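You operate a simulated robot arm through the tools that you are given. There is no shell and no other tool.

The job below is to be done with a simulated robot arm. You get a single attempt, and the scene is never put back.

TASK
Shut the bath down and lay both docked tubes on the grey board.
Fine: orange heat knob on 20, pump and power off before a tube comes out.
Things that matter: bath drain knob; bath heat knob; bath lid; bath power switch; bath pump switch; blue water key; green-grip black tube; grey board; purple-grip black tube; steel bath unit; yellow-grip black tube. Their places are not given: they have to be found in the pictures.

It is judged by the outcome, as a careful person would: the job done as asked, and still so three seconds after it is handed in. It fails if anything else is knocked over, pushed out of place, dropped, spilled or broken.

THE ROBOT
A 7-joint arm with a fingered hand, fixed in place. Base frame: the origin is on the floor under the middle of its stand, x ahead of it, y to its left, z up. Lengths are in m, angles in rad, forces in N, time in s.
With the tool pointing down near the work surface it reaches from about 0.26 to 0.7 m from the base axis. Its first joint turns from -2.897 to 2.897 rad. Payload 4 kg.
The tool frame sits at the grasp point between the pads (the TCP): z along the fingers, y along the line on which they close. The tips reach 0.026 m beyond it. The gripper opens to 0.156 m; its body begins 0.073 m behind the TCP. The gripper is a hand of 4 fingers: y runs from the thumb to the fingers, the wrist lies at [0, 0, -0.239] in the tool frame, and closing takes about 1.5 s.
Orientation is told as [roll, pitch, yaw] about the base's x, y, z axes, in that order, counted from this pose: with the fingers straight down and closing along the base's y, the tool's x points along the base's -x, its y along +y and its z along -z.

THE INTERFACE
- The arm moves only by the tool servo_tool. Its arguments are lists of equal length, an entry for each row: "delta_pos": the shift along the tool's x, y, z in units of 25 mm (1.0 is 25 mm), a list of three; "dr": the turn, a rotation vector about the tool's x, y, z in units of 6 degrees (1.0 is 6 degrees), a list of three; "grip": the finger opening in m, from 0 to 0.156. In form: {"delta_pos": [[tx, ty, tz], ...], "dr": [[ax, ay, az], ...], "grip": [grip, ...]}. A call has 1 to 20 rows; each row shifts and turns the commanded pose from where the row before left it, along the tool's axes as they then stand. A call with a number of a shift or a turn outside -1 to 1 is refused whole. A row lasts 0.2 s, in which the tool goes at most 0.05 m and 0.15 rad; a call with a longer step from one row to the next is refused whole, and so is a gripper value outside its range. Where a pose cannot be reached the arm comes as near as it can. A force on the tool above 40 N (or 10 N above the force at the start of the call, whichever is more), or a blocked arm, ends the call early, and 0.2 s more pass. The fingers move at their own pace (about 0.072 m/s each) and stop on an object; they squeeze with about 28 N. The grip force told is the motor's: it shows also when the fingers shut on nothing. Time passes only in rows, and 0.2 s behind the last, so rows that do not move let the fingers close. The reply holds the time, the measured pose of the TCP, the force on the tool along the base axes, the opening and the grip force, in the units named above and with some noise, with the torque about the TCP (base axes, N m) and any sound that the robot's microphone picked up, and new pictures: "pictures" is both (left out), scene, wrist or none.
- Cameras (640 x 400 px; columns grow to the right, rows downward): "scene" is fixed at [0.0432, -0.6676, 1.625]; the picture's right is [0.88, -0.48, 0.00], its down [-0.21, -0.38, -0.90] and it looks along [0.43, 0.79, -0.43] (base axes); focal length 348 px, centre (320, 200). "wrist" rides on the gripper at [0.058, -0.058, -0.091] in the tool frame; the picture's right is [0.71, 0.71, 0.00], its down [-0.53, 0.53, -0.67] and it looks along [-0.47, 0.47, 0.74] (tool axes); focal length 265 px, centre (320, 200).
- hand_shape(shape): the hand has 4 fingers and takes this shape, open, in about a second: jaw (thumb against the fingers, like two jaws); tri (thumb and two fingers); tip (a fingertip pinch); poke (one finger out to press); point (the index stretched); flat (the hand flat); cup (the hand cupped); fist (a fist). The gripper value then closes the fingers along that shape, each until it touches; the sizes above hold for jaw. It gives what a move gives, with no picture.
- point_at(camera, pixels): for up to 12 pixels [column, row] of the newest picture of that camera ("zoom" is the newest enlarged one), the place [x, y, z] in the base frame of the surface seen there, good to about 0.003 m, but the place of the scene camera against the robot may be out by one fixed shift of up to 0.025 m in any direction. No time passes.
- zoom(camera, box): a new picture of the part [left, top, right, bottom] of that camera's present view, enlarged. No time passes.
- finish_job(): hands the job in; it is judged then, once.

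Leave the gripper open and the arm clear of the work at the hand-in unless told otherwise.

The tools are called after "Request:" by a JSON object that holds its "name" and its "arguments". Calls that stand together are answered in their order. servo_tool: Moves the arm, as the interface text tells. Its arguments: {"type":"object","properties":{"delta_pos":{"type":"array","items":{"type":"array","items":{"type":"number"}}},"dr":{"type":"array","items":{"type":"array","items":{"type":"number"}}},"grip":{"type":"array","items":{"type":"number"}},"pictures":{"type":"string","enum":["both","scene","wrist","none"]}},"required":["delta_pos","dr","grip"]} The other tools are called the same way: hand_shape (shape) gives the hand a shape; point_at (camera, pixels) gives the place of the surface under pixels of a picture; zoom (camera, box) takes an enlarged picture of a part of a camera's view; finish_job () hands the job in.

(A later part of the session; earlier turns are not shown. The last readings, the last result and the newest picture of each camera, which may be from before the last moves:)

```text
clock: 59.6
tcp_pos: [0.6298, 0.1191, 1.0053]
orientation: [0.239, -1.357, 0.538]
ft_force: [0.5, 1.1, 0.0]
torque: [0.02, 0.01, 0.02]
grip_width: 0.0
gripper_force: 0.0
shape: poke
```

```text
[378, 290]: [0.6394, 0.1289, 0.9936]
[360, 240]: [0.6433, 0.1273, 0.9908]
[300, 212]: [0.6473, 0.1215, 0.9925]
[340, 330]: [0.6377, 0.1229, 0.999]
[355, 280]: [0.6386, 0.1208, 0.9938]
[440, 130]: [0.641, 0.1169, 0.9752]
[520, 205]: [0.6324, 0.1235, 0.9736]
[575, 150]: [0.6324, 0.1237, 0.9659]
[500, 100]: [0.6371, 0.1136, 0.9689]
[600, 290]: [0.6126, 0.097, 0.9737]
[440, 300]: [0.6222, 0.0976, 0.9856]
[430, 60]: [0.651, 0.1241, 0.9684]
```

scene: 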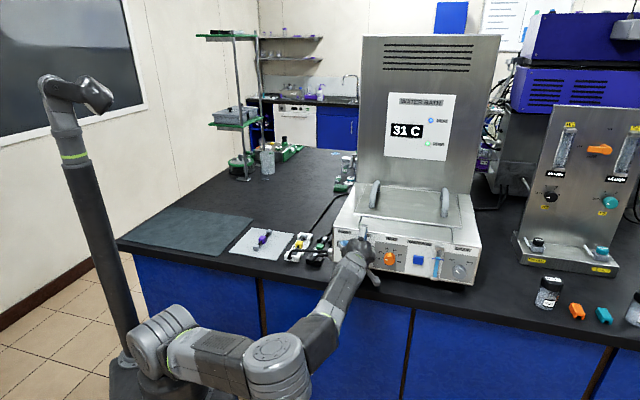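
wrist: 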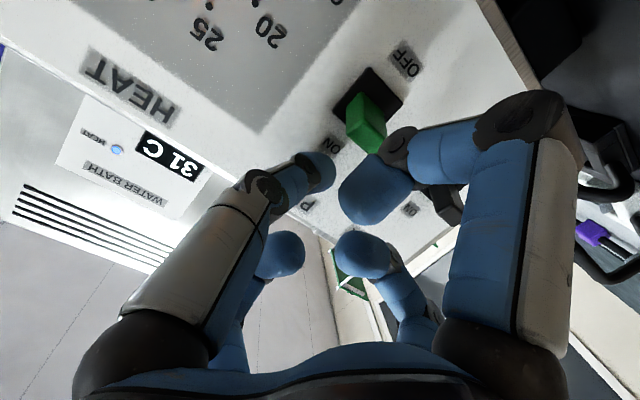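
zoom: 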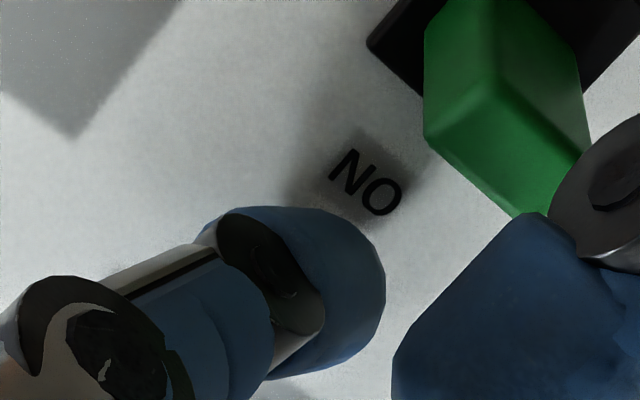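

Tip is aligned above the lever (lower surface z≈0.991, lever top ≈0.976). I press straight down 25 mm.

Request:
{"name": "servo_tool", "arguments": {"delta_pos": [[0.25, -0.013, 0.053], [0.25, -0.013, 0.053], [0.25, -0.013, 0.053], [0.25, -0.013, 0.053]], "dr": [[0, 0, 0], [0, 0, 0], [0, 0, 0], [0, 0, 0]], "grip": [0.156, 0.156, 0.156, 0.156], "pictures": "both"}}

Request:
{"name": "zoom", "arguments": {"camera": "wrist", "box": [240, 100, 400, 200]}}

```text
clock: 60.6
tcp_pos: [0.6304, 0.119, 0.9792]
orientation: [0.24, -1.356, 0.535]
ft_force: [-0.1, -0.5, 2.0]
torque: [0.0, -0.03, -0.02]
grip_width: 0.0
gripper_force: 0.1
shape: poke
```

scene: 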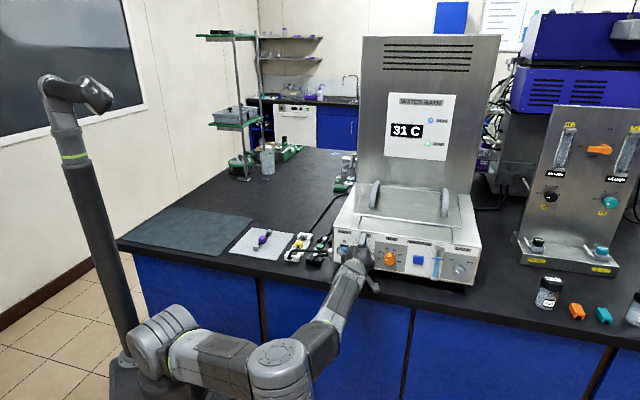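
wrist: 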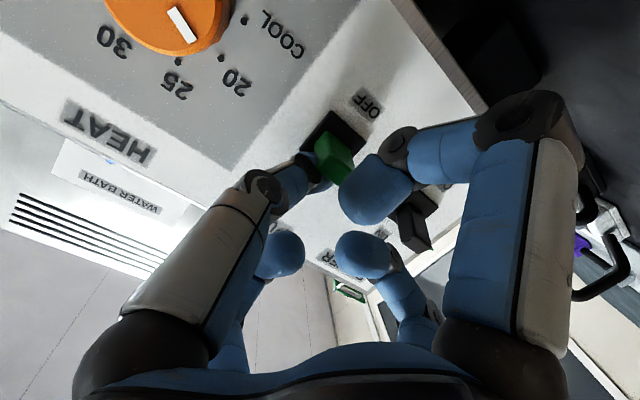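

```text
4.00 times, centred on (320, 150) of wrist
```

zoom: 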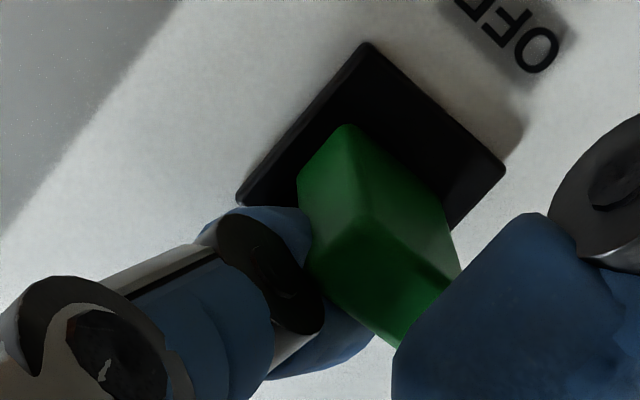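

Contact force is only 2 N; the lever is still up. I press another 12 mm down.

Request:
{"name": "servo_tool", "arguments": {"delta_pos": [[0.235, -0.012, 0.05], [0.235, -0.012, 0.05], [0, 0, 0]], "dr": [[0, 0, 0], [0, 0, 0], [0, 0, 0]], "grip": [0.156, 0.156, 0.156], "pictures": "both"}}

Request:
{"name": "zoom", "arguments": {"camera": "wrist", "box": [240, 100, 400, 200]}}

```text
clock: 61.4
tcp_pos: [0.6303, 0.1196, 0.9745]
orientation: [0.236, -1.368, 0.538]
ft_force: [-0.1, -3.7, 30.4]
torque: [0.44, -0.52, -0.02]
grip_width: 0.0002
gripper_force: 0.1
shape: poke
```

scene: 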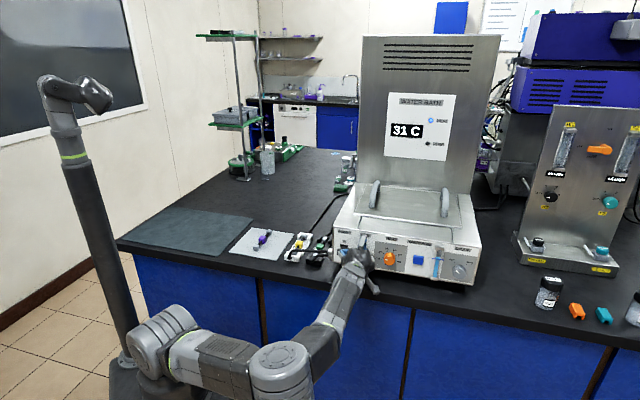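
wrist: 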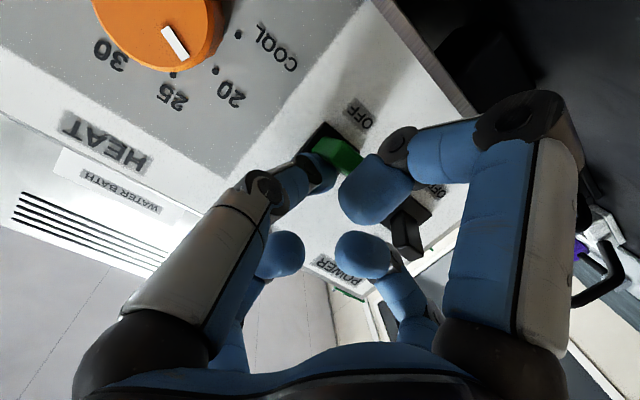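

```text
4.00 times, centred on (320, 150) of wrist
```

zoom: 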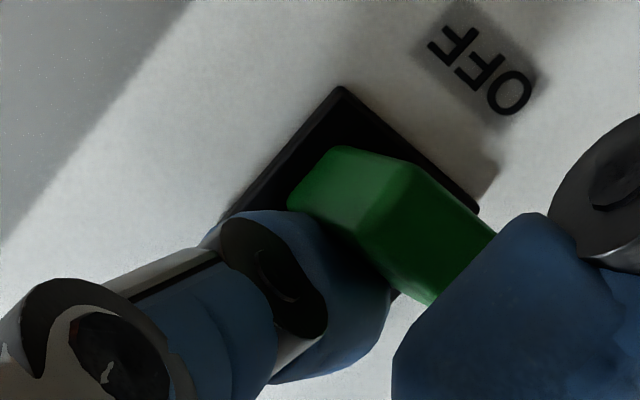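

The pump lamp on the display went dark and the lever is down (30 N at its stop). I raise the finger straight up 40 mm and verify.

Request:
{"name": "servo_tool", "arguments": {"delta_pos": [[-0.39, 0.02, -0.084], [-0.39, 0.02, -0.084], [-0.39, 0.02, -0.084], [-0.39, 0.02, -0.084]], "dr": [[0, 0, 0], [0, 0, 0], [0, 0, 0], [0, 0, 0]], "grip": [0.156, 0.156, 0.156, 0.156], "pictures": "both"}}

Request:
{"name": "zoom", "arguments": {"camera": "scene", "box": [380, 85, 470, 165]}}

Request:
{"name": "zoom", "arguments": {"camera": "wrist", "box": [280, 40, 440, 200]}}

```text
clock: 62.4
tcp_pos: [0.6288, 0.1193, 1.0074]
orientation: [0.242, -1.352, 0.534]
ft_force: [-0.6, -0.2, -0.6]
torque: [-0.04, -0.01, 0.0]
grip_width: 0.0
gripper_force: 0.1
shape: poke
```

scene: 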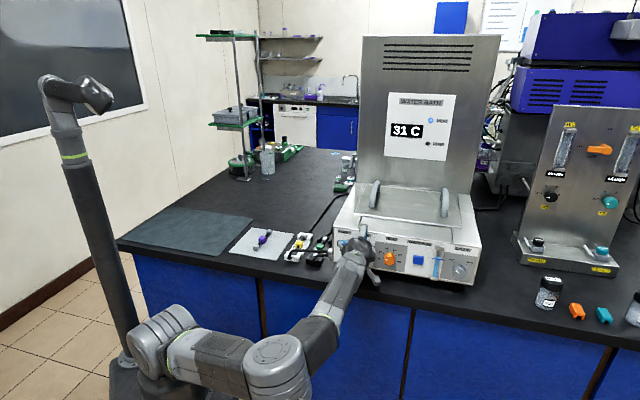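
wrist: 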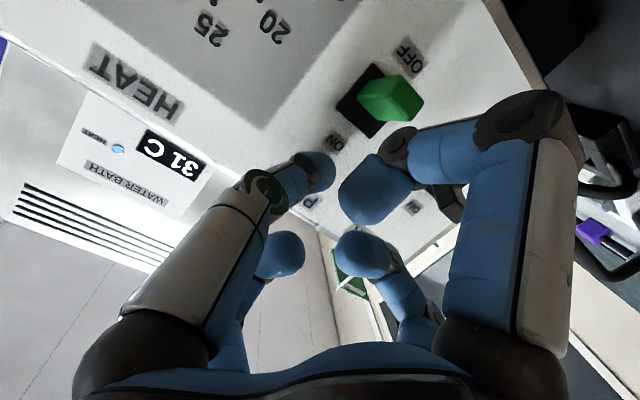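

```text
5.00 times, centred on (425, 125) of scene
```

zoom: 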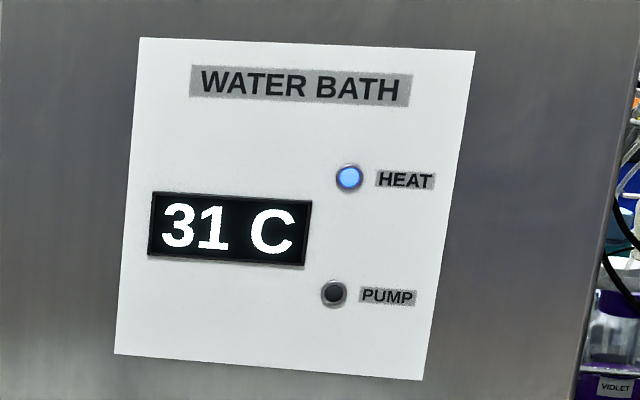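

```text
2.50 times, centred on (360, 120) of wrist
```

zoom: 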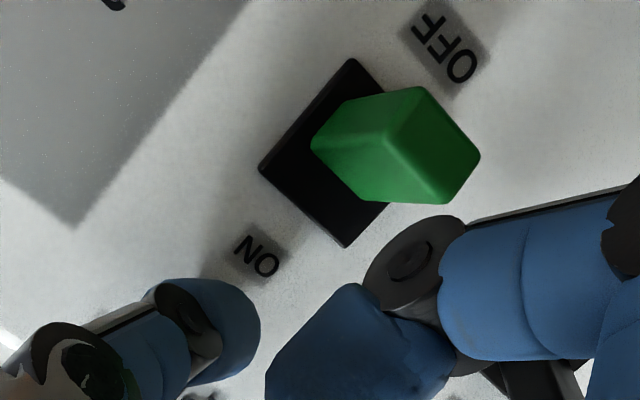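

Pump is off (lever toward OFF, pump lamp dark). Now I shift left 66 mm to above the power lever.

Request:
{"name": "servo_tool", "arguments": {"delta_pos": [[0.035, 0.659, 0], [0.035, 0.659, 0], [0.035, 0.659, 0], [0.035, 0.659, 0], [0, 0, 0]], "dr": [[0, 0, 0], [0, 0, 0], [0, 0, 0], [0, 0, 0], [0, 0, 0]], "grip": [0.156, 0.156, 0.156, 0.156, 0.156], "pictures": "both"}}

Request:
{"name": "zoom", "arguments": {"camera": "wrist", "box": [240, 60, 440, 200]}}

```text
clock: 63.6
tcp_pos: [0.5828, 0.1672, 1.0079]
orientation: [0.241, -1.355, 0.536]
ft_force: [-0.3, -0.1, 0.6]
torque: [0.02, 0.01, 0.01]
grip_width: 0.0
gripper_force: 0.1
shape: poke
```

scene: 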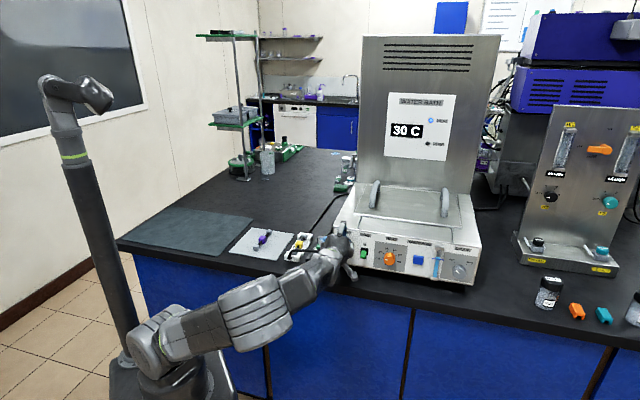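
wrist: 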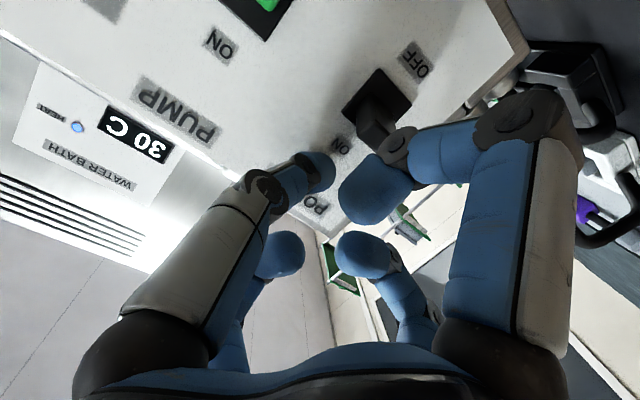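

```text
2.86 times, centred on (340, 130) of wrist
```

zoom: 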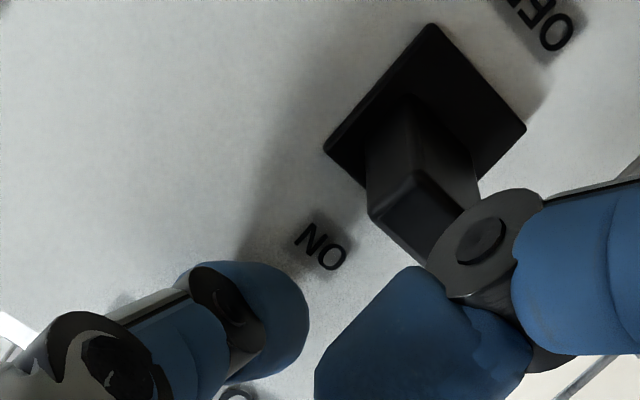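

Same relative picture as for the pump. I verify the black lever and fingertip positions.

Request:
{"name": "point_at", "arguments": {"camera": "zoom", "pixels": [[420, 210], [375, 200], [470, 200], [425, 250], [420, 170], [300, 320], [290, 280], [240, 265], [290, 350]]}}

```text
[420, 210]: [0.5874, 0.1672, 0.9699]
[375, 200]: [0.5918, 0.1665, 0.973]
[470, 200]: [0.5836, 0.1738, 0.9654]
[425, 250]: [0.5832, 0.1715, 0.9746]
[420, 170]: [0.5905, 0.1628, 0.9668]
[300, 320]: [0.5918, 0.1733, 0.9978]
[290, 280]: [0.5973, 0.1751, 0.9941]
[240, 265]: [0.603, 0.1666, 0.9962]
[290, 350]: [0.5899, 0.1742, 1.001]
```

Aligned (tip v≈0.300, lever centre ≈0.297). I press down 38 mm total, as for the pump.

Request:
{"name": "servo_tool", "arguments": {"delta_pos": [[0.25, -0.013, 0.053], [0.25, -0.013, 0.053], [0.25, -0.013, 0.053], [0.25, -0.013, 0.053], [0.235, -0.012, 0.05], [0.235, -0.012, 0.05], [0, 0, 0]], "dr": [[0, 0, 0], [0, 0, 0], [0, 0, 0], [0, 0, 0], [0, 0, 0], [0, 0, 0], [0, 0, 0]], "grip": [0.156, 0.156, 0.156, 0.156, 0.156, 0.156, 0.156], "pictures": "both"}}

Request:
{"name": "zoom", "arguments": {"camera": "scene", "box": [380, 85, 470, 165]}}

Request:
{"name": "zoom", "arguments": {"camera": "wrist", "box": [240, 60, 440, 200]}}

```text
clock: 65.2
tcp_pos: [0.5839, 0.1658, 0.9742]
orientation: [0.238, -1.362, 0.537]
ft_force: [0.4, -1.8, 22.2]
torque: [0.35, -0.43, -0.01]
grip_width: 0.0001
gripper_force: 0.0
shape: poke
```

scene: 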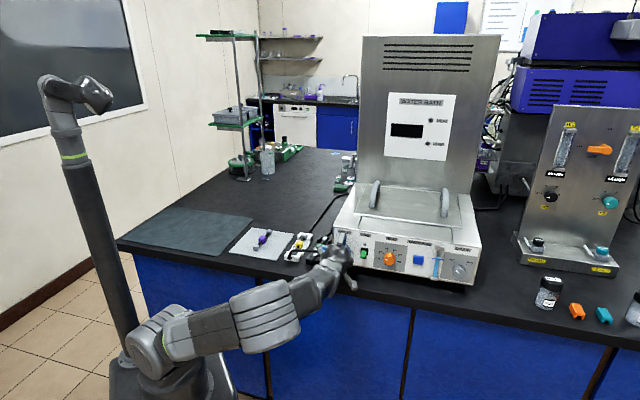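
wrist: 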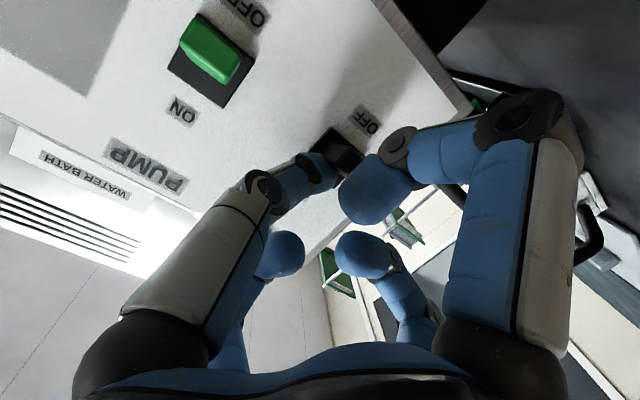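

```text
5.00 times, centred on (425, 125) of scene
```

zoom: 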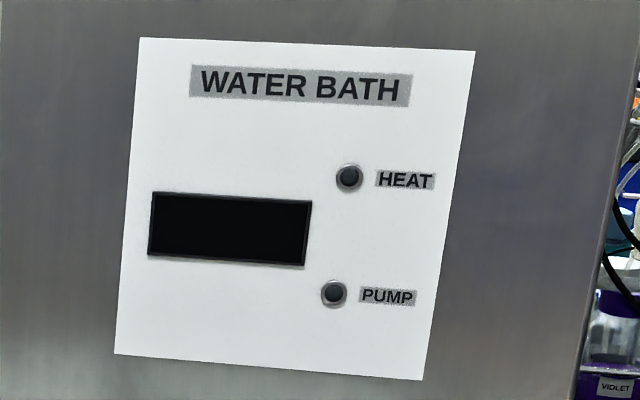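

```text
2.86 times, centred on (340, 130) of wrist
```

zoom: 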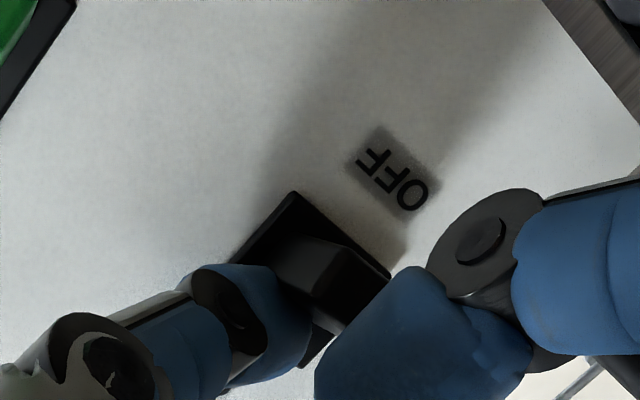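

Power is off; display and lamps dark. I raise the finger 40 mm, then back away from the panel.

Request:
{"name": "servo_tool", "arguments": {"delta_pos": [[-0.39, 0.02, -0.084], [-0.39, 0.02, -0.084], [-0.39, 0.02, -0.084], [-0.39, 0.02, -0.084], [0, 0, -1], [0, 0, -1], [0, 0, -1], [0, 0, -1], [-0.5, 0, -0.6], [-0.8, 0, 0], [-0.8, 0, 0], [-0.8, 0, 0]], "dr": [[0, 0, 0], [0, 0, 0], [0, 0, 0], [0, 0, 0], [0, 0, 0], [0, 0, 0], [0, 0, 0], [0, 0, 0], [0, 0, 0], [0, 0, 0], [0, 0, 0], [0, 0, 0]], "grip": [0.156, 0.156, 0.156, 0.156, 0.156, 0.156, 0.156, 0.156, 0.156, 0.156, 0.156, 0.156], "pictures": "both"}}

Request:
{"name": "zoom", "arguments": {"camera": "scene", "box": [330, 225, 420, 285]}}

```text
clock: 67.8
tcp_pos: [0.5154, 0.0959, 1.1055]
orientation: [0.238, -1.353, 0.538]
ft_force: [-0.2, -0.6, -0.2]
torque: [0.0, 0.01, 0.01]
grip_width: 0.0
gripper_force: 0.0
shape: poke
```

scene: 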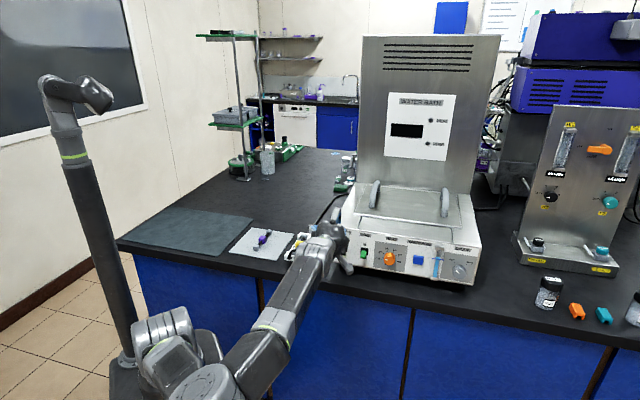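
wrist: 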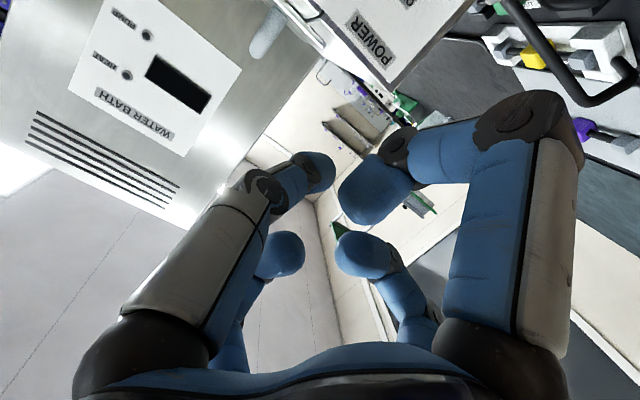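

```text
6.67 times, centred on (375, 255) of scene
```

zoom: 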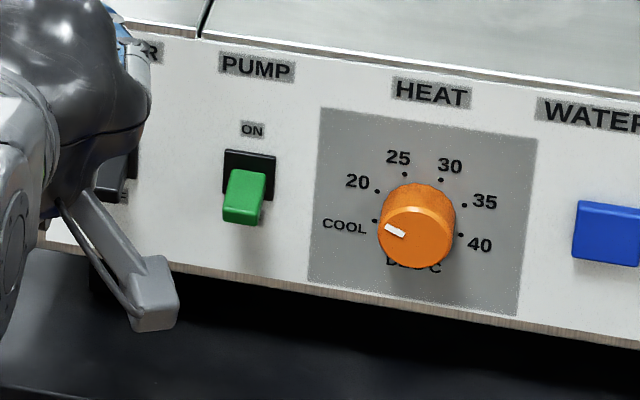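

Controls verified: knob on 20, pump lever down, display dark. Now the tubes. I set jaw and rotate the tool back to straight down (87° about tool axis (0.371, 0.836, 0.404)).

Request:
{"name": "hand_shape", "arguments": {"shape": "jaw"}}

Request:
{"name": "servo_tool", "arguments": {"delta_pos": [[0, 0, 0], [0, 0, 0], [0, 0, 0], [0, 0, 0], [0, 0, 0], [0, 0, 0], [0, 0, 0], [0, 0, 0], [0, 0, 0], [0, 0, 0], [0, 0, 0], [0, 0, 0], [0, 0, 0], [0, 0, 0]], "dr": [[0.4137, 0.9313, 0.4503], [0.4137, 0.9313, 0.4503], [0.4137, 0.9313, 0.4503], [0.4137, 0.9313, 0.4503], [0.4137, 0.9313, 0.4503], [0.4137, 0.9313, 0.4503], [0.4137, 0.9313, 0.4503], [0.4137, 0.9313, 0.4503], [0.4137, 0.9313, 0.4503], [0.4137, 0.9313, 0.4503], [0.4137, 0.9313, 0.4503], [0.4137, 0.9313, 0.4503], [0.4137, 0.9313, 0.4503], [0, 0, 0]], "grip": [0.05, 0.05, 0.05, 0.05, 0.05, 0.05, 0.05, 0.05, 0.05, 0.05, 0.05, 0.05, 0.05, 0.05], "pictures": "both"}}

```text
clock: 68.7
tcp_pos: [0.516, 0.0945, 1.1063]
orientation: [0.24, -1.356, 0.536]
ft_force: [-0.6, -1.1, 0.3]
torque: [0.02, 0.02, -0.01]
grip_width: 0.1559
gripper_force: 0.1
shape: jaw
```

```text
clock: 71.7
tcp_pos: [0.5162, 0.0944, 1.106]
orientation: [-0.001, 0.001, -0.001]
ft_force: [1.0, -0.3, 0.5]
torque: [-0.01, -0.01, 0.0]
grip_width: 0.0505
gripper_force: 0.1
shape: jaw
```

scene: 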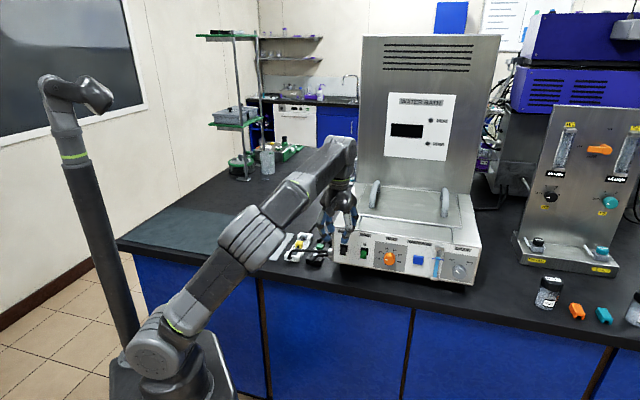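
wrist: 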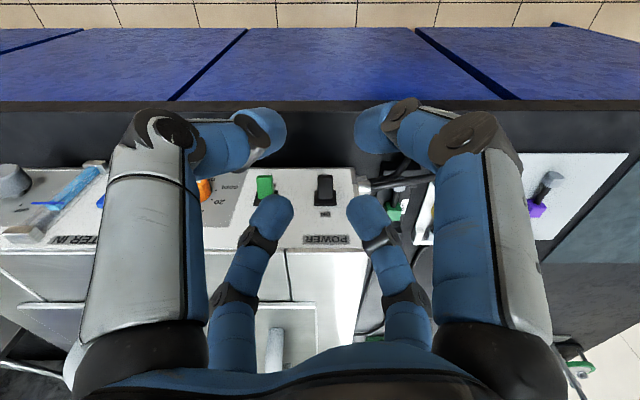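

Vertical again. I move over toward the yellow tube at height, then lower to z≈1.05 for a close look.

Request:
{"name": "servo_tool", "arguments": {"delta_pos": [[-0.02, 0.94, 0], [-0.02, 0.94, 0], [-0.02, 0.94, 0], [-0.02, 0.94, 0], [-0.02, 0.94, 0], [-0.02, 0.94, 0], [-0.02, 0.94, 0], [-0.02, 0.94, 0], [-0.02, 0.94, 0], [-0.02, 0.94, 0], [-0.02, 0.94, 0], [-0.02, 0.94, 0], [-0.02, 0.94, 0], [0, 0, 0.75], [0, 0, 0.75], [0, 0, 0.75], [0, 0, 0]], "dr": [[0, 0, 0], [0, 0, 0], [0, 0, 0], [0, 0, 0], [0, 0, 0], [0, 0, 0], [0, 0, 0], [0, 0, 0], [0, 0, 0], [0, 0, 0], [0, 0, 0], [0, 0, 0], [0, 0, 0], [0, 0, 0], [0, 0, 0], [0, 0, 0], [0, 0, 0]], "grip": [0.05, 0.05, 0.05, 0.05, 0.05, 0.05, 0.05, 0.05, 0.05, 0.05, 0.05, 0.05, 0.05, 0.05, 0.05, 0.05, 0.05], "pictures": "both"}}

```text
clock: 75.3
tcp_pos: [0.4908, 0.2373, 1.0389]
orientation: [-0.001, -0.001, -0.001]
ft_force: [0.2, 0.4, -0.1]
torque: [0.02, -0.01, -0.01]
grip_width: 0.0501
gripper_force: 0.1
shape: jaw
out of reach, approached as far as the arm can: row 5, 6, 7, 8, 9, 10, 11, 12, 13
```

scene: 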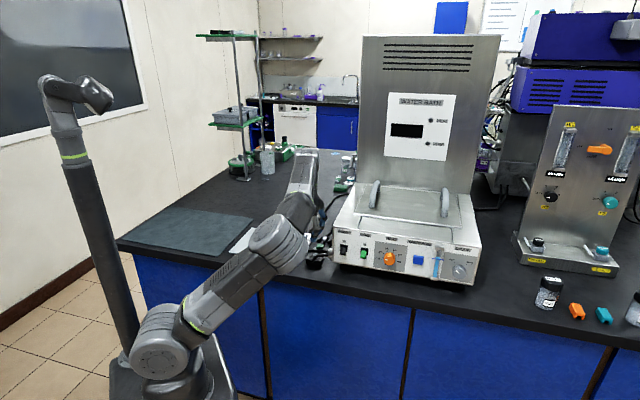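
wrist: 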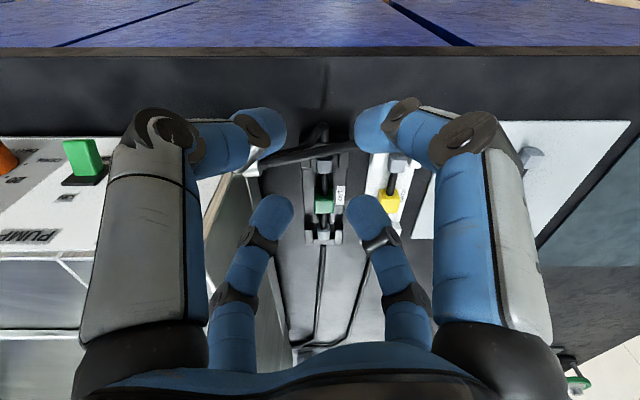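

The arm ran to a limit at y≈0.237 in this elbow configuration. The hand is 4-fold symmetric, so I try turning the tool −90° about its axis (at z≈1.1) to relieve the wrist joint, then see.

Request:
{"name": "servo_tool", "arguments": {"delta_pos": [[0, -0.5, -1], [0, -0.5, -1], [0, -0.5, -0.6], [0, 0, 0], [0, 0, 0], [0, 0, 0], [0, 0, 0], [0, 0, 0], [0, 0, 0], [0, 0, 0], [0, 0, 0], [0, 0, 0], [0, 0, 0], [0, 0, 0], [0, 0, 0], [0, 0, 0], [0, 0, 0], [0, 0, 0]], "dr": [[0, 0, 0], [0, 0, 0], [0, 0, 0], [0, 0, -1], [0, 0, -1], [0, 0, -1], [0, 0, -1], [0, 0, -1], [0, 0, -1], [0, 0, -1], [0, 0, -1], [0, 0, -1], [0, 0, -1], [0, 0, -1], [0, 0, -1], [0, 0, -1], [0, 0, -1], [0, 0, -1]], "grip": [0.05, 0.05, 0.05, 0.05, 0.05, 0.05, 0.05, 0.05, 0.05, 0.05, 0.05, 0.05, 0.05, 0.05, 0.05, 0.05, 0.05, 0.05], "pictures": "scene"}}

```text
clock: 79.1
tcp_pos: [0.4904, 0.2002, 1.1052]
orientation: [0.0, -0.001, 1.571]
ft_force: [-0.5, -0.3, -0.2]
torque: [0.0, 0.0, 0.01]
grip_width: 0.0505
gripper_force: 0.1
shape: jaw
```

scene: 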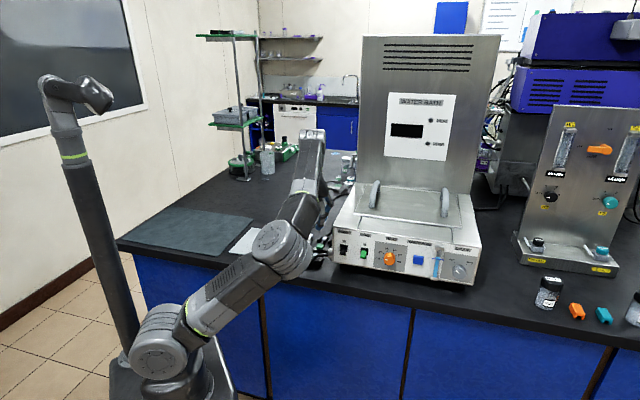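

Yaw turned to +90° fine. I try moving +y by 0.1 at this height.

Request:
{"name": "servo_tool", "arguments": {"delta_pos": [[-0.8, 0, 0], [-0.8, 0, 0], [-0.8, 0, 0], [-0.8, 0, 0], [-0.8, 0, 0]], "dr": [[0, 0, 0], [0, 0, 0], [0, 0, 0], [0, 0, 0], [0, 0, 0]], "grip": [0.05, 0.05, 0.05, 0.05, 0.05], "pictures": "both"}}

```text
clock: 80.3
tcp_pos: [0.4915, 0.2297, 1.1055]
orientation: [0.0, -0.001, 1.57]
ft_force: [-0.1, 0.2, 0.6]
torque: [-0.02, 0.03, 0.01]
grip_width: 0.0506
gripper_force: 0.0
shape: jaw
out of reach, approached as far as the arm can: row 2, 3, 4, 5
```

scene: 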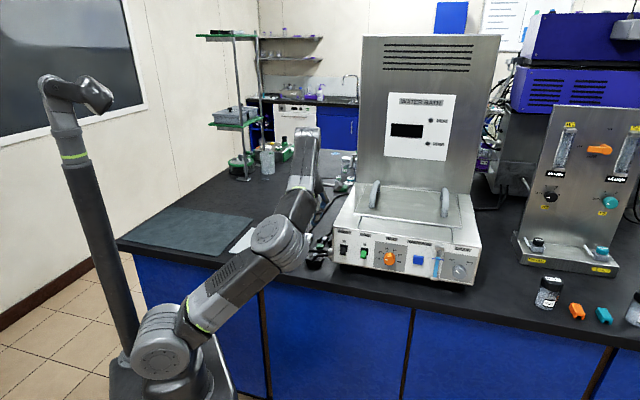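
wrist: 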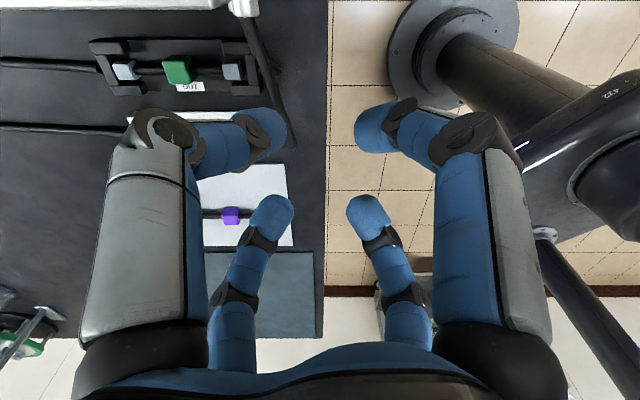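

The roll isn't the limit; the elbow is swung to the right. I read the arm link points to see the configuration.

Request:
{"name": "zoom", "arguments": {"camera": "scene", "box": [100, 110, 360, 400]}}

Request:
{"name": "point_at", "arguments": {"camera": "scene", "pixels": [[155, 355], [160, 320], [190, 320], [215, 295], [240, 265], [268, 235], [290, 245], [295, 215], [305, 185], [308, 140], [320, 180], [325, 210]]}}

```text
1.38 times, centred on (230, 255) of scene
```

zoom: 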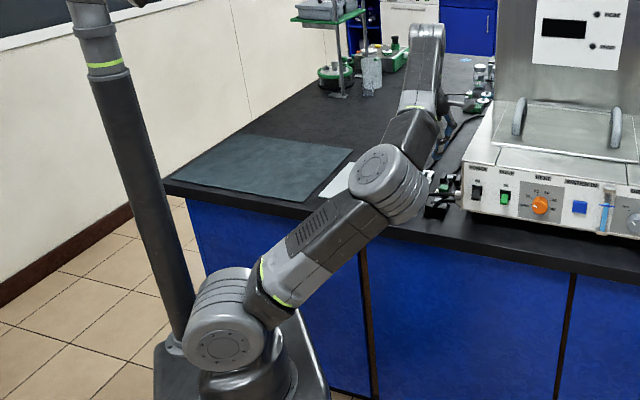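

```text
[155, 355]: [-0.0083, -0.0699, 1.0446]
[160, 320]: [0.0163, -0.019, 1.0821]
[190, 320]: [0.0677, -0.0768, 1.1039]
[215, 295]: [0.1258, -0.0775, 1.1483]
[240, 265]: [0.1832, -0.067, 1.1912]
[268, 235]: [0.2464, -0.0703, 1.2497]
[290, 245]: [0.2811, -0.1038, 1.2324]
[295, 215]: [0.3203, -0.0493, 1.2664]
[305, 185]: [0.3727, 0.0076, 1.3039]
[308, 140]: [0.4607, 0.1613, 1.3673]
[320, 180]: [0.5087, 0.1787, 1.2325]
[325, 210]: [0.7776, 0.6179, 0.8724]
```

The elbow is low and the forearm rises toward the wrist, so the wrist bend is probably at its limit with the tool down at this height. I'll back off a little and go lower (z≈1.0), where the forearm is flatter, and retry moving left.

Request:
{"name": "servo_tool", "arguments": {"delta_pos": [[0, 0.6, 0], [0, 0.6, 0], [0, 0, 0.85], [0, 0, 0.85], [0, 0, 0.85], [0, 0, 0.85], [0, 0, 0.8]], "dr": [[0, 0, 0], [0, 0, 0], [0, 0, 0], [0, 0, 0], [0, 0, 0], [0, 0, 0], [0, 0, 0]], "grip": [0.05, 0.05, 0.05, 0.05, 0.05, 0.05, 0.05], "pictures": "none"}}

Request:
{"name": "servo_tool", "arguments": {"delta_pos": [[-0.8, 0, 0], [-0.8, 0, 0], [-0.8, 0, 0], [-0.8, 0, 0], [-0.8, 0, 0], [-0.8, 0, 0]], "dr": [[0, 0, 0], [0, 0, 0], [0, 0, 0], [0, 0, 0], [0, 0, 0], [0, 0, 0]], "grip": [0.05, 0.05, 0.05, 0.05, 0.05, 0.05], "pictures": "both"}}

```text
clock: 81.9
tcp_pos: [0.4626, 0.2283, 1.0003]
orientation: [0.001, -0.002, 1.569]
ft_force: [-0.4, -0.2, 0.6]
torque: [0.04, 0.02, 0.0]
grip_width: 0.0505
gripper_force: 0.1
shape: jaw
```

```text
clock: 83.3
tcp_pos: [0.461, 0.2798, 1.0006]
orientation: [0.001, -0.001, 1.568]
ft_force: [-0.7, -1.7, -0.6]
torque: [0.01, 0.01, 0.04]
grip_width: 0.0505
gripper_force: 0.2
shape: jaw
out of reach, approached as far as the arm can: row 3, 4, 5, 6
```

scene: 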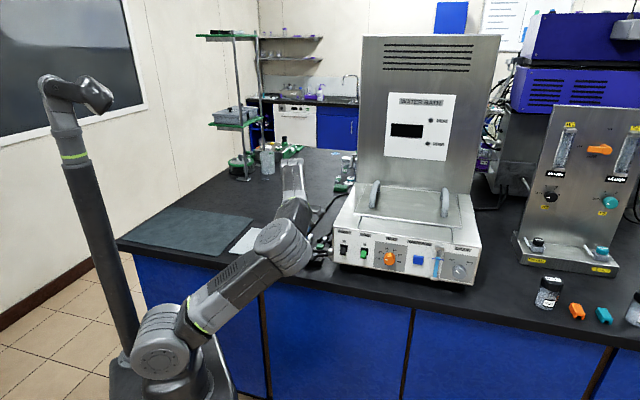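
wrist: 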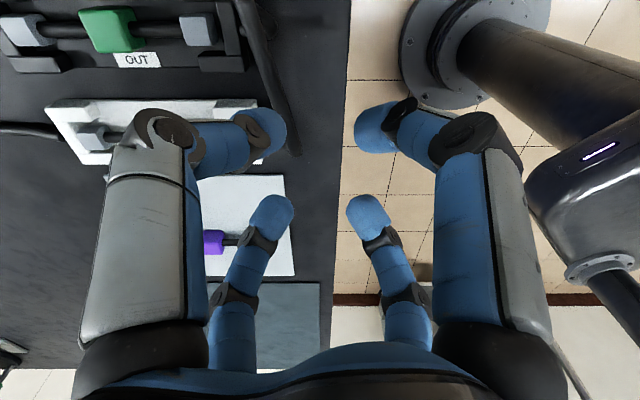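

The maximum reach seems tied to the elbow being swung out to the right (about 78° from upright). Pointing the tool the other way (toward −y) should swing the elbow back up/left. I go to open space (0.42, 0.12, 1.15) and tilt the tool ~78° toward −y.

Request:
{"name": "servo_tool", "arguments": {"delta_pos": [[0.8, 0.205, -0.75], [0.8, 0.205, -0.75], [0.8, 0.205, -0.75], [0.8, 0.205, -0.75], [0.8, 0.205, -0.75], [0.8, 0.205, -0.75], [0.8, 0.205, -0.75], [0.8, 0.205, -0.75]], "dr": [[0, 0, 0], [0, 0, 0], [0, 0, 0], [0, 0, 0], [0, 0, 0], [0, 0, 0], [0, 0, 0], [0, 0, 0]], "grip": [0.05, 0.05, 0.05, 0.05, 0.05, 0.05, 0.05, 0.05], "pictures": "none"}}

Request:
{"name": "servo_tool", "arguments": {"delta_pos": [[0, 0, 0], [0, 0, 0], [0, 0, 0], [0, 0, 0], [0, 0, 0], [0, 0, 0], [0, 0, 0], [0, 0, 0], [0, 0, 0], [0, 0, 0]], "dr": [[0, 1, 0], [0, 1, 0], [0, 1, 0], [0, 1, 0], [0, 1, 0], [0, 1, 0], [0, 1, 0], [0, 1, 0], [0, 1, 0], [0, 1, 0]], "grip": [0.05, 0.05, 0.05, 0.05, 0.05, 0.05, 0.05, 0.05, 0.05, 0.05], "pictures": "scene"}}

```text
clock: 85.1
tcp_pos: [0.4215, 0.1174, 1.1502]
orientation: [0.001, -0.001, 1.569]
ft_force: [0.4, -0.2, 0.2]
torque: [-0.01, -0.01, 0.01]
grip_width: 0.0504
gripper_force: 0.0
shape: jaw
```

```text
clock: 87.3
tcp_pos: [0.3841, 0.0452, 1.1199]
orientation: [-0.005, 1.046, 1.568]
ft_force: [1.1, 0.0, -0.1]
torque: [-0.02, 0.0, 0.0]
grip_width: 0.0506
gripper_force: 0.0
shape: jaw
out of reach, approached as far as the arm can: row 6, 7, 8, 9, 10
```

scene: 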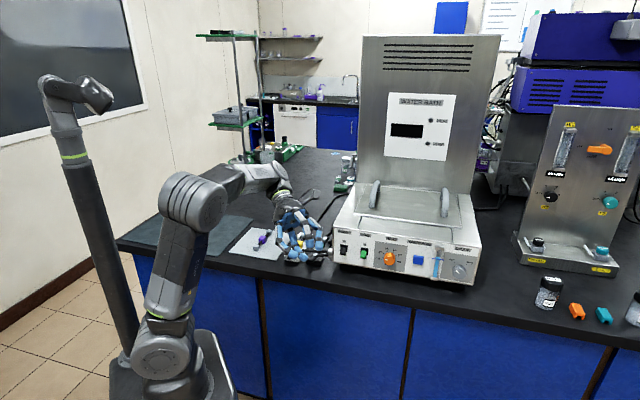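

The elbow is now up-left, like at the start. I return the tool to vertical.

Request:
{"name": "servo_tool", "arguments": {"delta_pos": [[0, 0, 0], [0, 0, 0], [0, 0, 0], [0, 0, 0], [0, 0, 0], [0, 0, 0], [0, 0, 0], [0, 0, 0], [0, 0, 0], [0, 0, 0]], "dr": [[0, -1, 0], [0, -1, 0], [0, -1, 0], [0, -1, 0], [0, -1, 0], [0, -1, 0], [0, -1, 0], [0, -1, 0], [0, -1, 0], [0, -1, 0]], "grip": [0.05, 0.05, 0.05, 0.05, 0.05, 0.05, 0.05, 0.05, 0.05, 0.05], "pictures": "both"}}

```text
clock: 89.5
tcp_pos: [0.3826, 0.0445, 1.1208]
orientation: [0.0, -0.001, 1.571]
ft_force: [0.2, 0.0, 1.1]
torque: [-0.07, 0.0, 0.0]
grip_width: 0.0505
gripper_force: 0.1
shape: jaw
```

scene: 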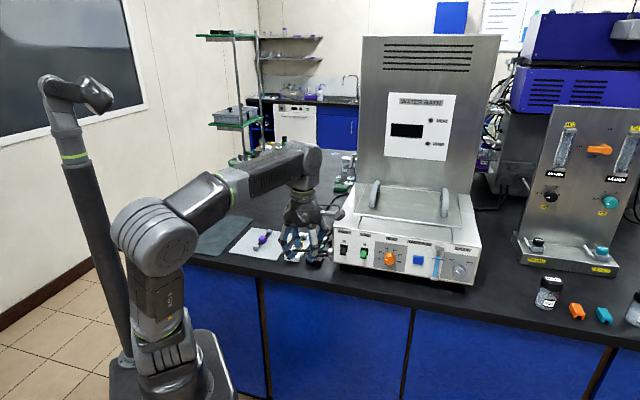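
wrist: 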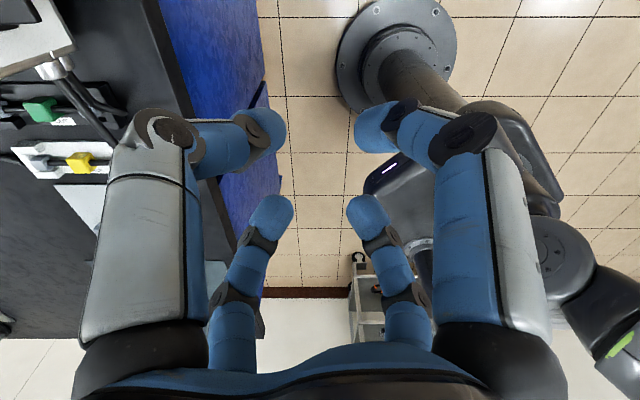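

The standard elbow-up configuration is back. I turn the yaw back to 0 (+90° about tool z).

Request:
{"name": "servo_tool", "arguments": {"delta_pos": [[0, 0, 0], [0, 0, 0], [0, 0, 0], [0, 0, 0], [0, 0, 0], [0, 0, 0], [0, 0, 0], [0, 0, 0], [0, 0, 0], [0, 0, 0], [0, 0, 0], [0, 0, 0], [0, 0, 0], [0, 0, 0], [0, 0, 0]], "dr": [[0, 0, 1], [0, 0, 1], [0, 0, 1], [0, 0, 1], [0, 0, 1], [0, 0, 1], [0, 0, 1], [0, 0, 1], [0, 0, 1], [0, 0, 1], [0, 0, 1], [0, 0, 1], [0, 0, 1], [0, 0, 1], [0, 0, 1]], "grip": [0.05, 0.05, 0.05, 0.05, 0.05, 0.05, 0.05, 0.05, 0.05, 0.05, 0.05, 0.05, 0.05, 0.05, 0.05], "pictures": "none"}}

Request:
{"name": "servo_tool", "arguments": {"delta_pos": [[-0.3, 0.9, -0.1], [-0.3, 0.9, -0.1], [-0.3, 0.9, -0.1], [-0.3, 0.9, -0.1], [-0.3, 0.9, -0.1], [-0.3, 0.9, -0.1], [-0.3, 0.9, -0.1], [-0.3, 0.9, -0.1], [-0.3, 0.9, -0.1], [-0.3, 0.9, -0.1], [-0.3, 0.9, -0.1], [-0.3, 0.9, -0.1], [-0.3, 0.9, 0]], "dr": [[0, 0, 0], [0, 0, 0], [0, 0, 0], [0, 0, 0], [0, 0, 0], [0, 0, 0], [0, 0, 0], [0, 0, 0], [0, 0, 0], [0, 0, 0], [0, 0, 0], [0, 0, 0], [0, 0, 0]], "grip": [0.05, 0.05, 0.05, 0.05, 0.05, 0.05, 0.05, 0.05, 0.05, 0.05, 0.05, 0.05, 0.05], "pictures": "both"}}

```text
clock: 92.7
tcp_pos: [0.3834, 0.0448, 1.1189]
orientation: [0.002, 0.0, -0.003]
ft_force: [-0.4, 0.3, 0.9]
torque: [0.02, 0.03, -0.01]
grip_width: 0.0502
gripper_force: 0.0
shape: jaw
```

```text
clock: 95.5
tcp_pos: [0.4516, 0.2473, 1.1424]
orientation: [0.004, -0.002, -0.004]
ft_force: [0.2, 0.2, 0.0]
torque: [-0.02, 0.02, 0.0]
grip_width: 0.0503
gripper_force: 0.1
shape: jaw
out of reach, approached as far as the arm can: row 10, 11, 12, 13
```

scene: 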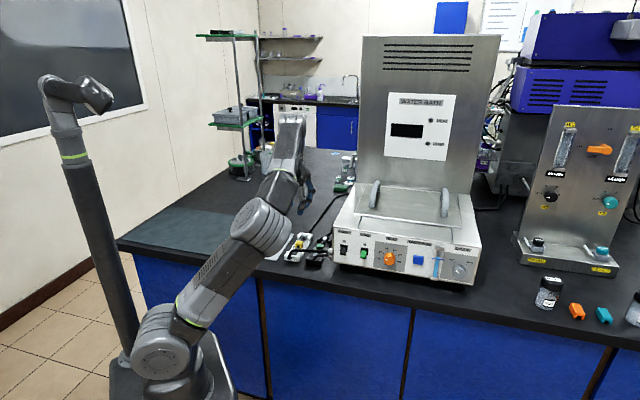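
wrist: 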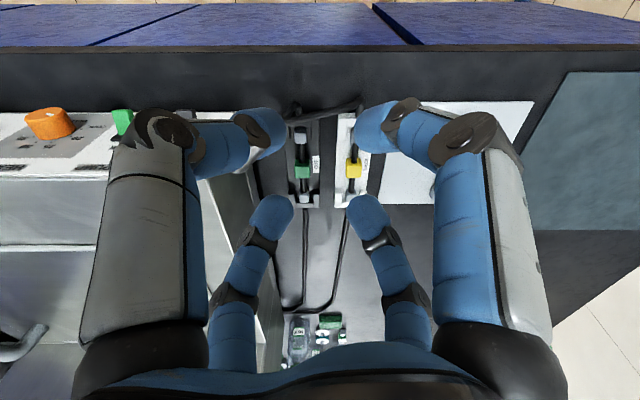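

Again it stops, with the elbow swinging right as TCP moves left. I measure the elbow direction again: if it's stuck at about −14° azimuth, joint 1 is at its limit in a flipped shoulder.

Request:
{"name": "zoom", "arguments": {"camera": "scene", "box": [110, 90, 350, 400]}}

Request:
{"name": "point_at", "arguments": {"camera": "scene", "pixels": [[155, 355], [165, 320], [190, 300], [215, 268], [240, 240], [250, 218], [268, 228], [280, 180], [285, 150], [290, 120], [300, 185]]}}

```text
1.29 times, centred on (230, 245) of scene
```

zoom: 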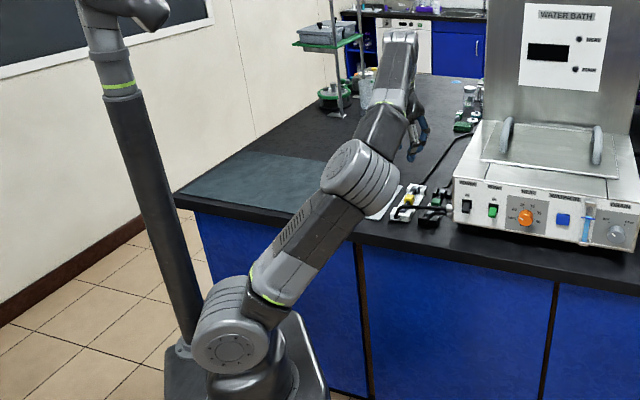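

```text
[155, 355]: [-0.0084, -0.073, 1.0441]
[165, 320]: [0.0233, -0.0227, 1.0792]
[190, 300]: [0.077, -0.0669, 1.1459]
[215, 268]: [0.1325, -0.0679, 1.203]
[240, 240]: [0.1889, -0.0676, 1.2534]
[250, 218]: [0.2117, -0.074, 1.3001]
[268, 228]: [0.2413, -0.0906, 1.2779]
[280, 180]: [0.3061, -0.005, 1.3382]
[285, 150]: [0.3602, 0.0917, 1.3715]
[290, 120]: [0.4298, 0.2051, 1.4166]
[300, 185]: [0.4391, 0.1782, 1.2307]
```

The elbow azimuth is stuck at −14°, i.e. joint 1 at its limit with the shoulder flipped. I must bring the elbow round via the left side. I go back toward (0.38, 0.05, 1.12) and tilt the tool toward −y again, measuring the elbow there.

Request:
{"name": "servo_tool", "arguments": {"delta_pos": [[0.31, -0.89, 0.09], [0.31, -0.89, 0.09], [0.31, -0.89, 0.09], [0.31, -0.89, 0.09], [0.31, -0.89, 0.09], [0.31, -0.89, 0.09], [0.31, -0.89, 0.09], [0.31, -0.89, 0.09], [0.31, -0.89, 0.09]], "dr": [[0, 0, 0], [0, 0, 0], [0, 0, 0], [0, 0, 0], [0, 0, 0], [0, 0, 0], [0, 0, 0], [0, 0, 0], [0, 0, 0]], "grip": [0.05, 0.05, 0.05, 0.05, 0.05, 0.05, 0.05, 0.05, 0.05], "pictures": "none"}}

Request:
{"name": "servo_tool", "arguments": {"delta_pos": [[0, 0, 0], [0, 0, 0], [0, 0, 0], [0, 0, 0], [0, 0, 0], [0, 0, 0]], "dr": [[1, 0, 0], [1, 0, 0], [1, 0, 0], [1, 0, 0], [1, 0, 0], [1, 0, 0]], "grip": [0.05, 0.05, 0.05, 0.05, 0.05, 0.05], "pictures": "scene"}}

```text
clock: 97.5
tcp_pos: [0.3807, 0.0463, 1.1227]
orientation: [0.0, 0.0, -0.002]
ft_force: [0.3, 0.1, -0.1]
torque: [-0.01, -0.02, 0.0]
grip_width: 0.0504
gripper_force: 0.1
shape: jaw
```

```text
clock: 98.9
tcp_pos: [0.381, 0.0457, 1.1233]
orientation: [-0.63, 0.001, -0.004]
ft_force: [0.2, -0.2, 1.0]
torque: [-0.01, 0.01, 0.03]
grip_width: 0.0504
gripper_force: 0.2
shape: jaw
```

scene: 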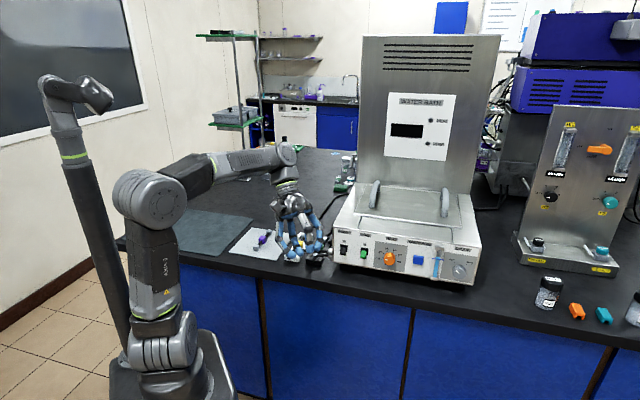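

The shoulder housing has turned (ribs face the camera now), so joint 1 moved away from its limit. I measure the elbow here.

Request:
{"name": "zoom", "arguments": {"camera": "scene", "box": [90, 120, 340, 400]}}

Request:
{"name": "point_at", "arguments": {"camera": "scene", "pixels": [[165, 350], [150, 290], [145, 240], [150, 200], [180, 180], [210, 170], [250, 160], [285, 155], [290, 190]]}}

```text
1.43 times, centred on (215, 260) of scene
```

zoom: 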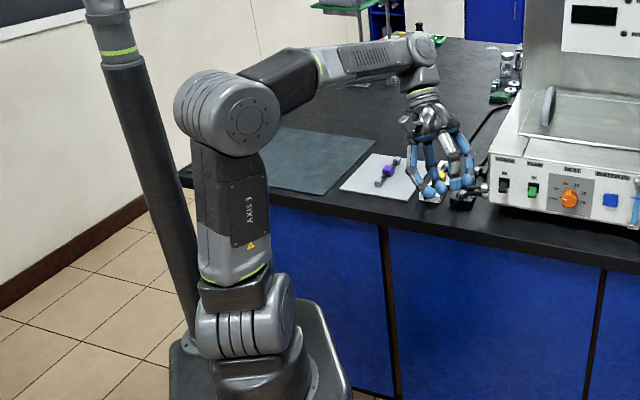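

```text
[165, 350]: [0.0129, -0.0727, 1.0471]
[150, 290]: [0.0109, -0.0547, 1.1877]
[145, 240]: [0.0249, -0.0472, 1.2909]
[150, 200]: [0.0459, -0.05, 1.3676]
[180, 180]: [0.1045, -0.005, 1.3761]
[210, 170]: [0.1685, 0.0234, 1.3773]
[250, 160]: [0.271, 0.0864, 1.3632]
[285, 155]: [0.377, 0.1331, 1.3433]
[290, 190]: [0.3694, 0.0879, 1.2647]
```

Joint 1 is now near 60° with the upper arm vertical. Keeping the tool tilted, I move the wrist left/forward so the arm leans out to the left.

Request:
{"name": "servo_tool", "arguments": {"delta_pos": [[-0.311, 0.776, -0.18], [-0.311, 0.776, -0.18], [-0.311, 0.776, -0.18], [-0.311, 0.776, -0.18], [-0.311, 0.776, -0.18], [-0.311, 0.776, -0.18], [-0.311, 0.776, -0.18], [-0.311, 0.776, -0.18], [-0.311, 0.776, -0.18]], "dr": [[0, 0, 0], [0, 0, 0], [0, 0, 0], [0, 0, 0], [0, 0, 0], [0, 0, 0], [0, 0, 0], [0, 0, 0], [0, 0, 0]], "grip": [0.05, 0.05, 0.05, 0.05, 0.05, 0.05, 0.05, 0.05, 0.05], "pictures": "both"}}

```text
clock: 100.9
tcp_pos: [0.4506, 0.2116, 1.0531]
orientation: [-0.629, -0.001, 0.0]
ft_force: [0.5, -0.6, -0.7]
torque: [-0.02, -0.01, -0.01]
grip_width: 0.0506
gripper_force: 0.1
shape: jaw
```

scene: 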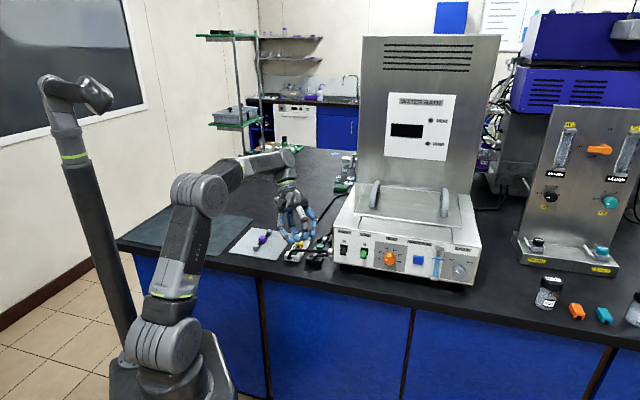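
wrist: 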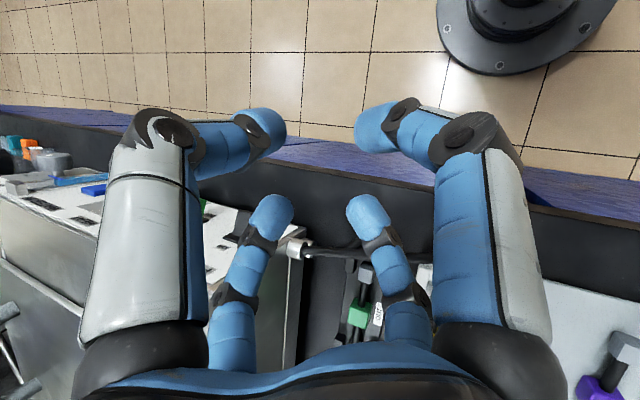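

The upper arm now leans left-forward properly. I untilt to vertical about the wrist (tool y +25 mm and −6° per row).

Request:
{"name": "servo_tool", "arguments": {"delta_pos": [[0, 1, 0], [0, 1, 0], [0, 1, 0], [0, 1, 0], [0, 1, 0], [0, 1, 0]], "dr": [[-1, 0, 0], [-1, 0, 0], [-1, 0, 0], [-1, 0, 0], [-1, 0, 0], [-1, 0, 0]], "grip": [0.05, 0.05, 0.05, 0.05, 0.05, 0.05], "pictures": "both"}}

```text
clock: 102.3
tcp_pos: [0.4514, 0.3492, 1.0006]
orientation: [0.002, 0.0, -0.002]
ft_force: [0.7, -0.9, -0.1]
torque: [0.02, 0.03, -0.02]
grip_width: 0.0503
gripper_force: 0.1
shape: jaw
```

scene: 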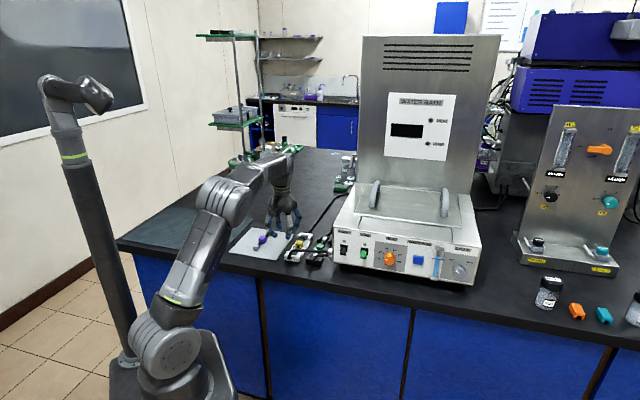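
wrist: 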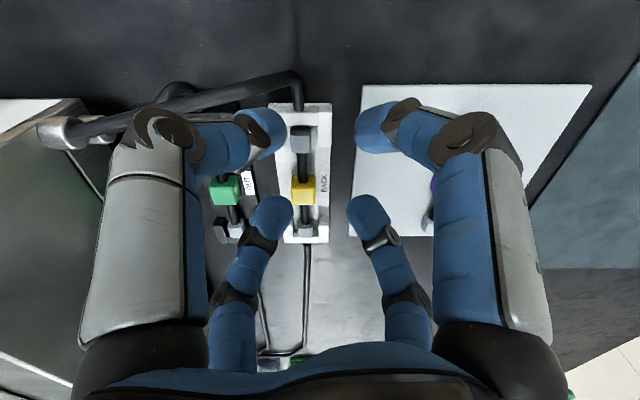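

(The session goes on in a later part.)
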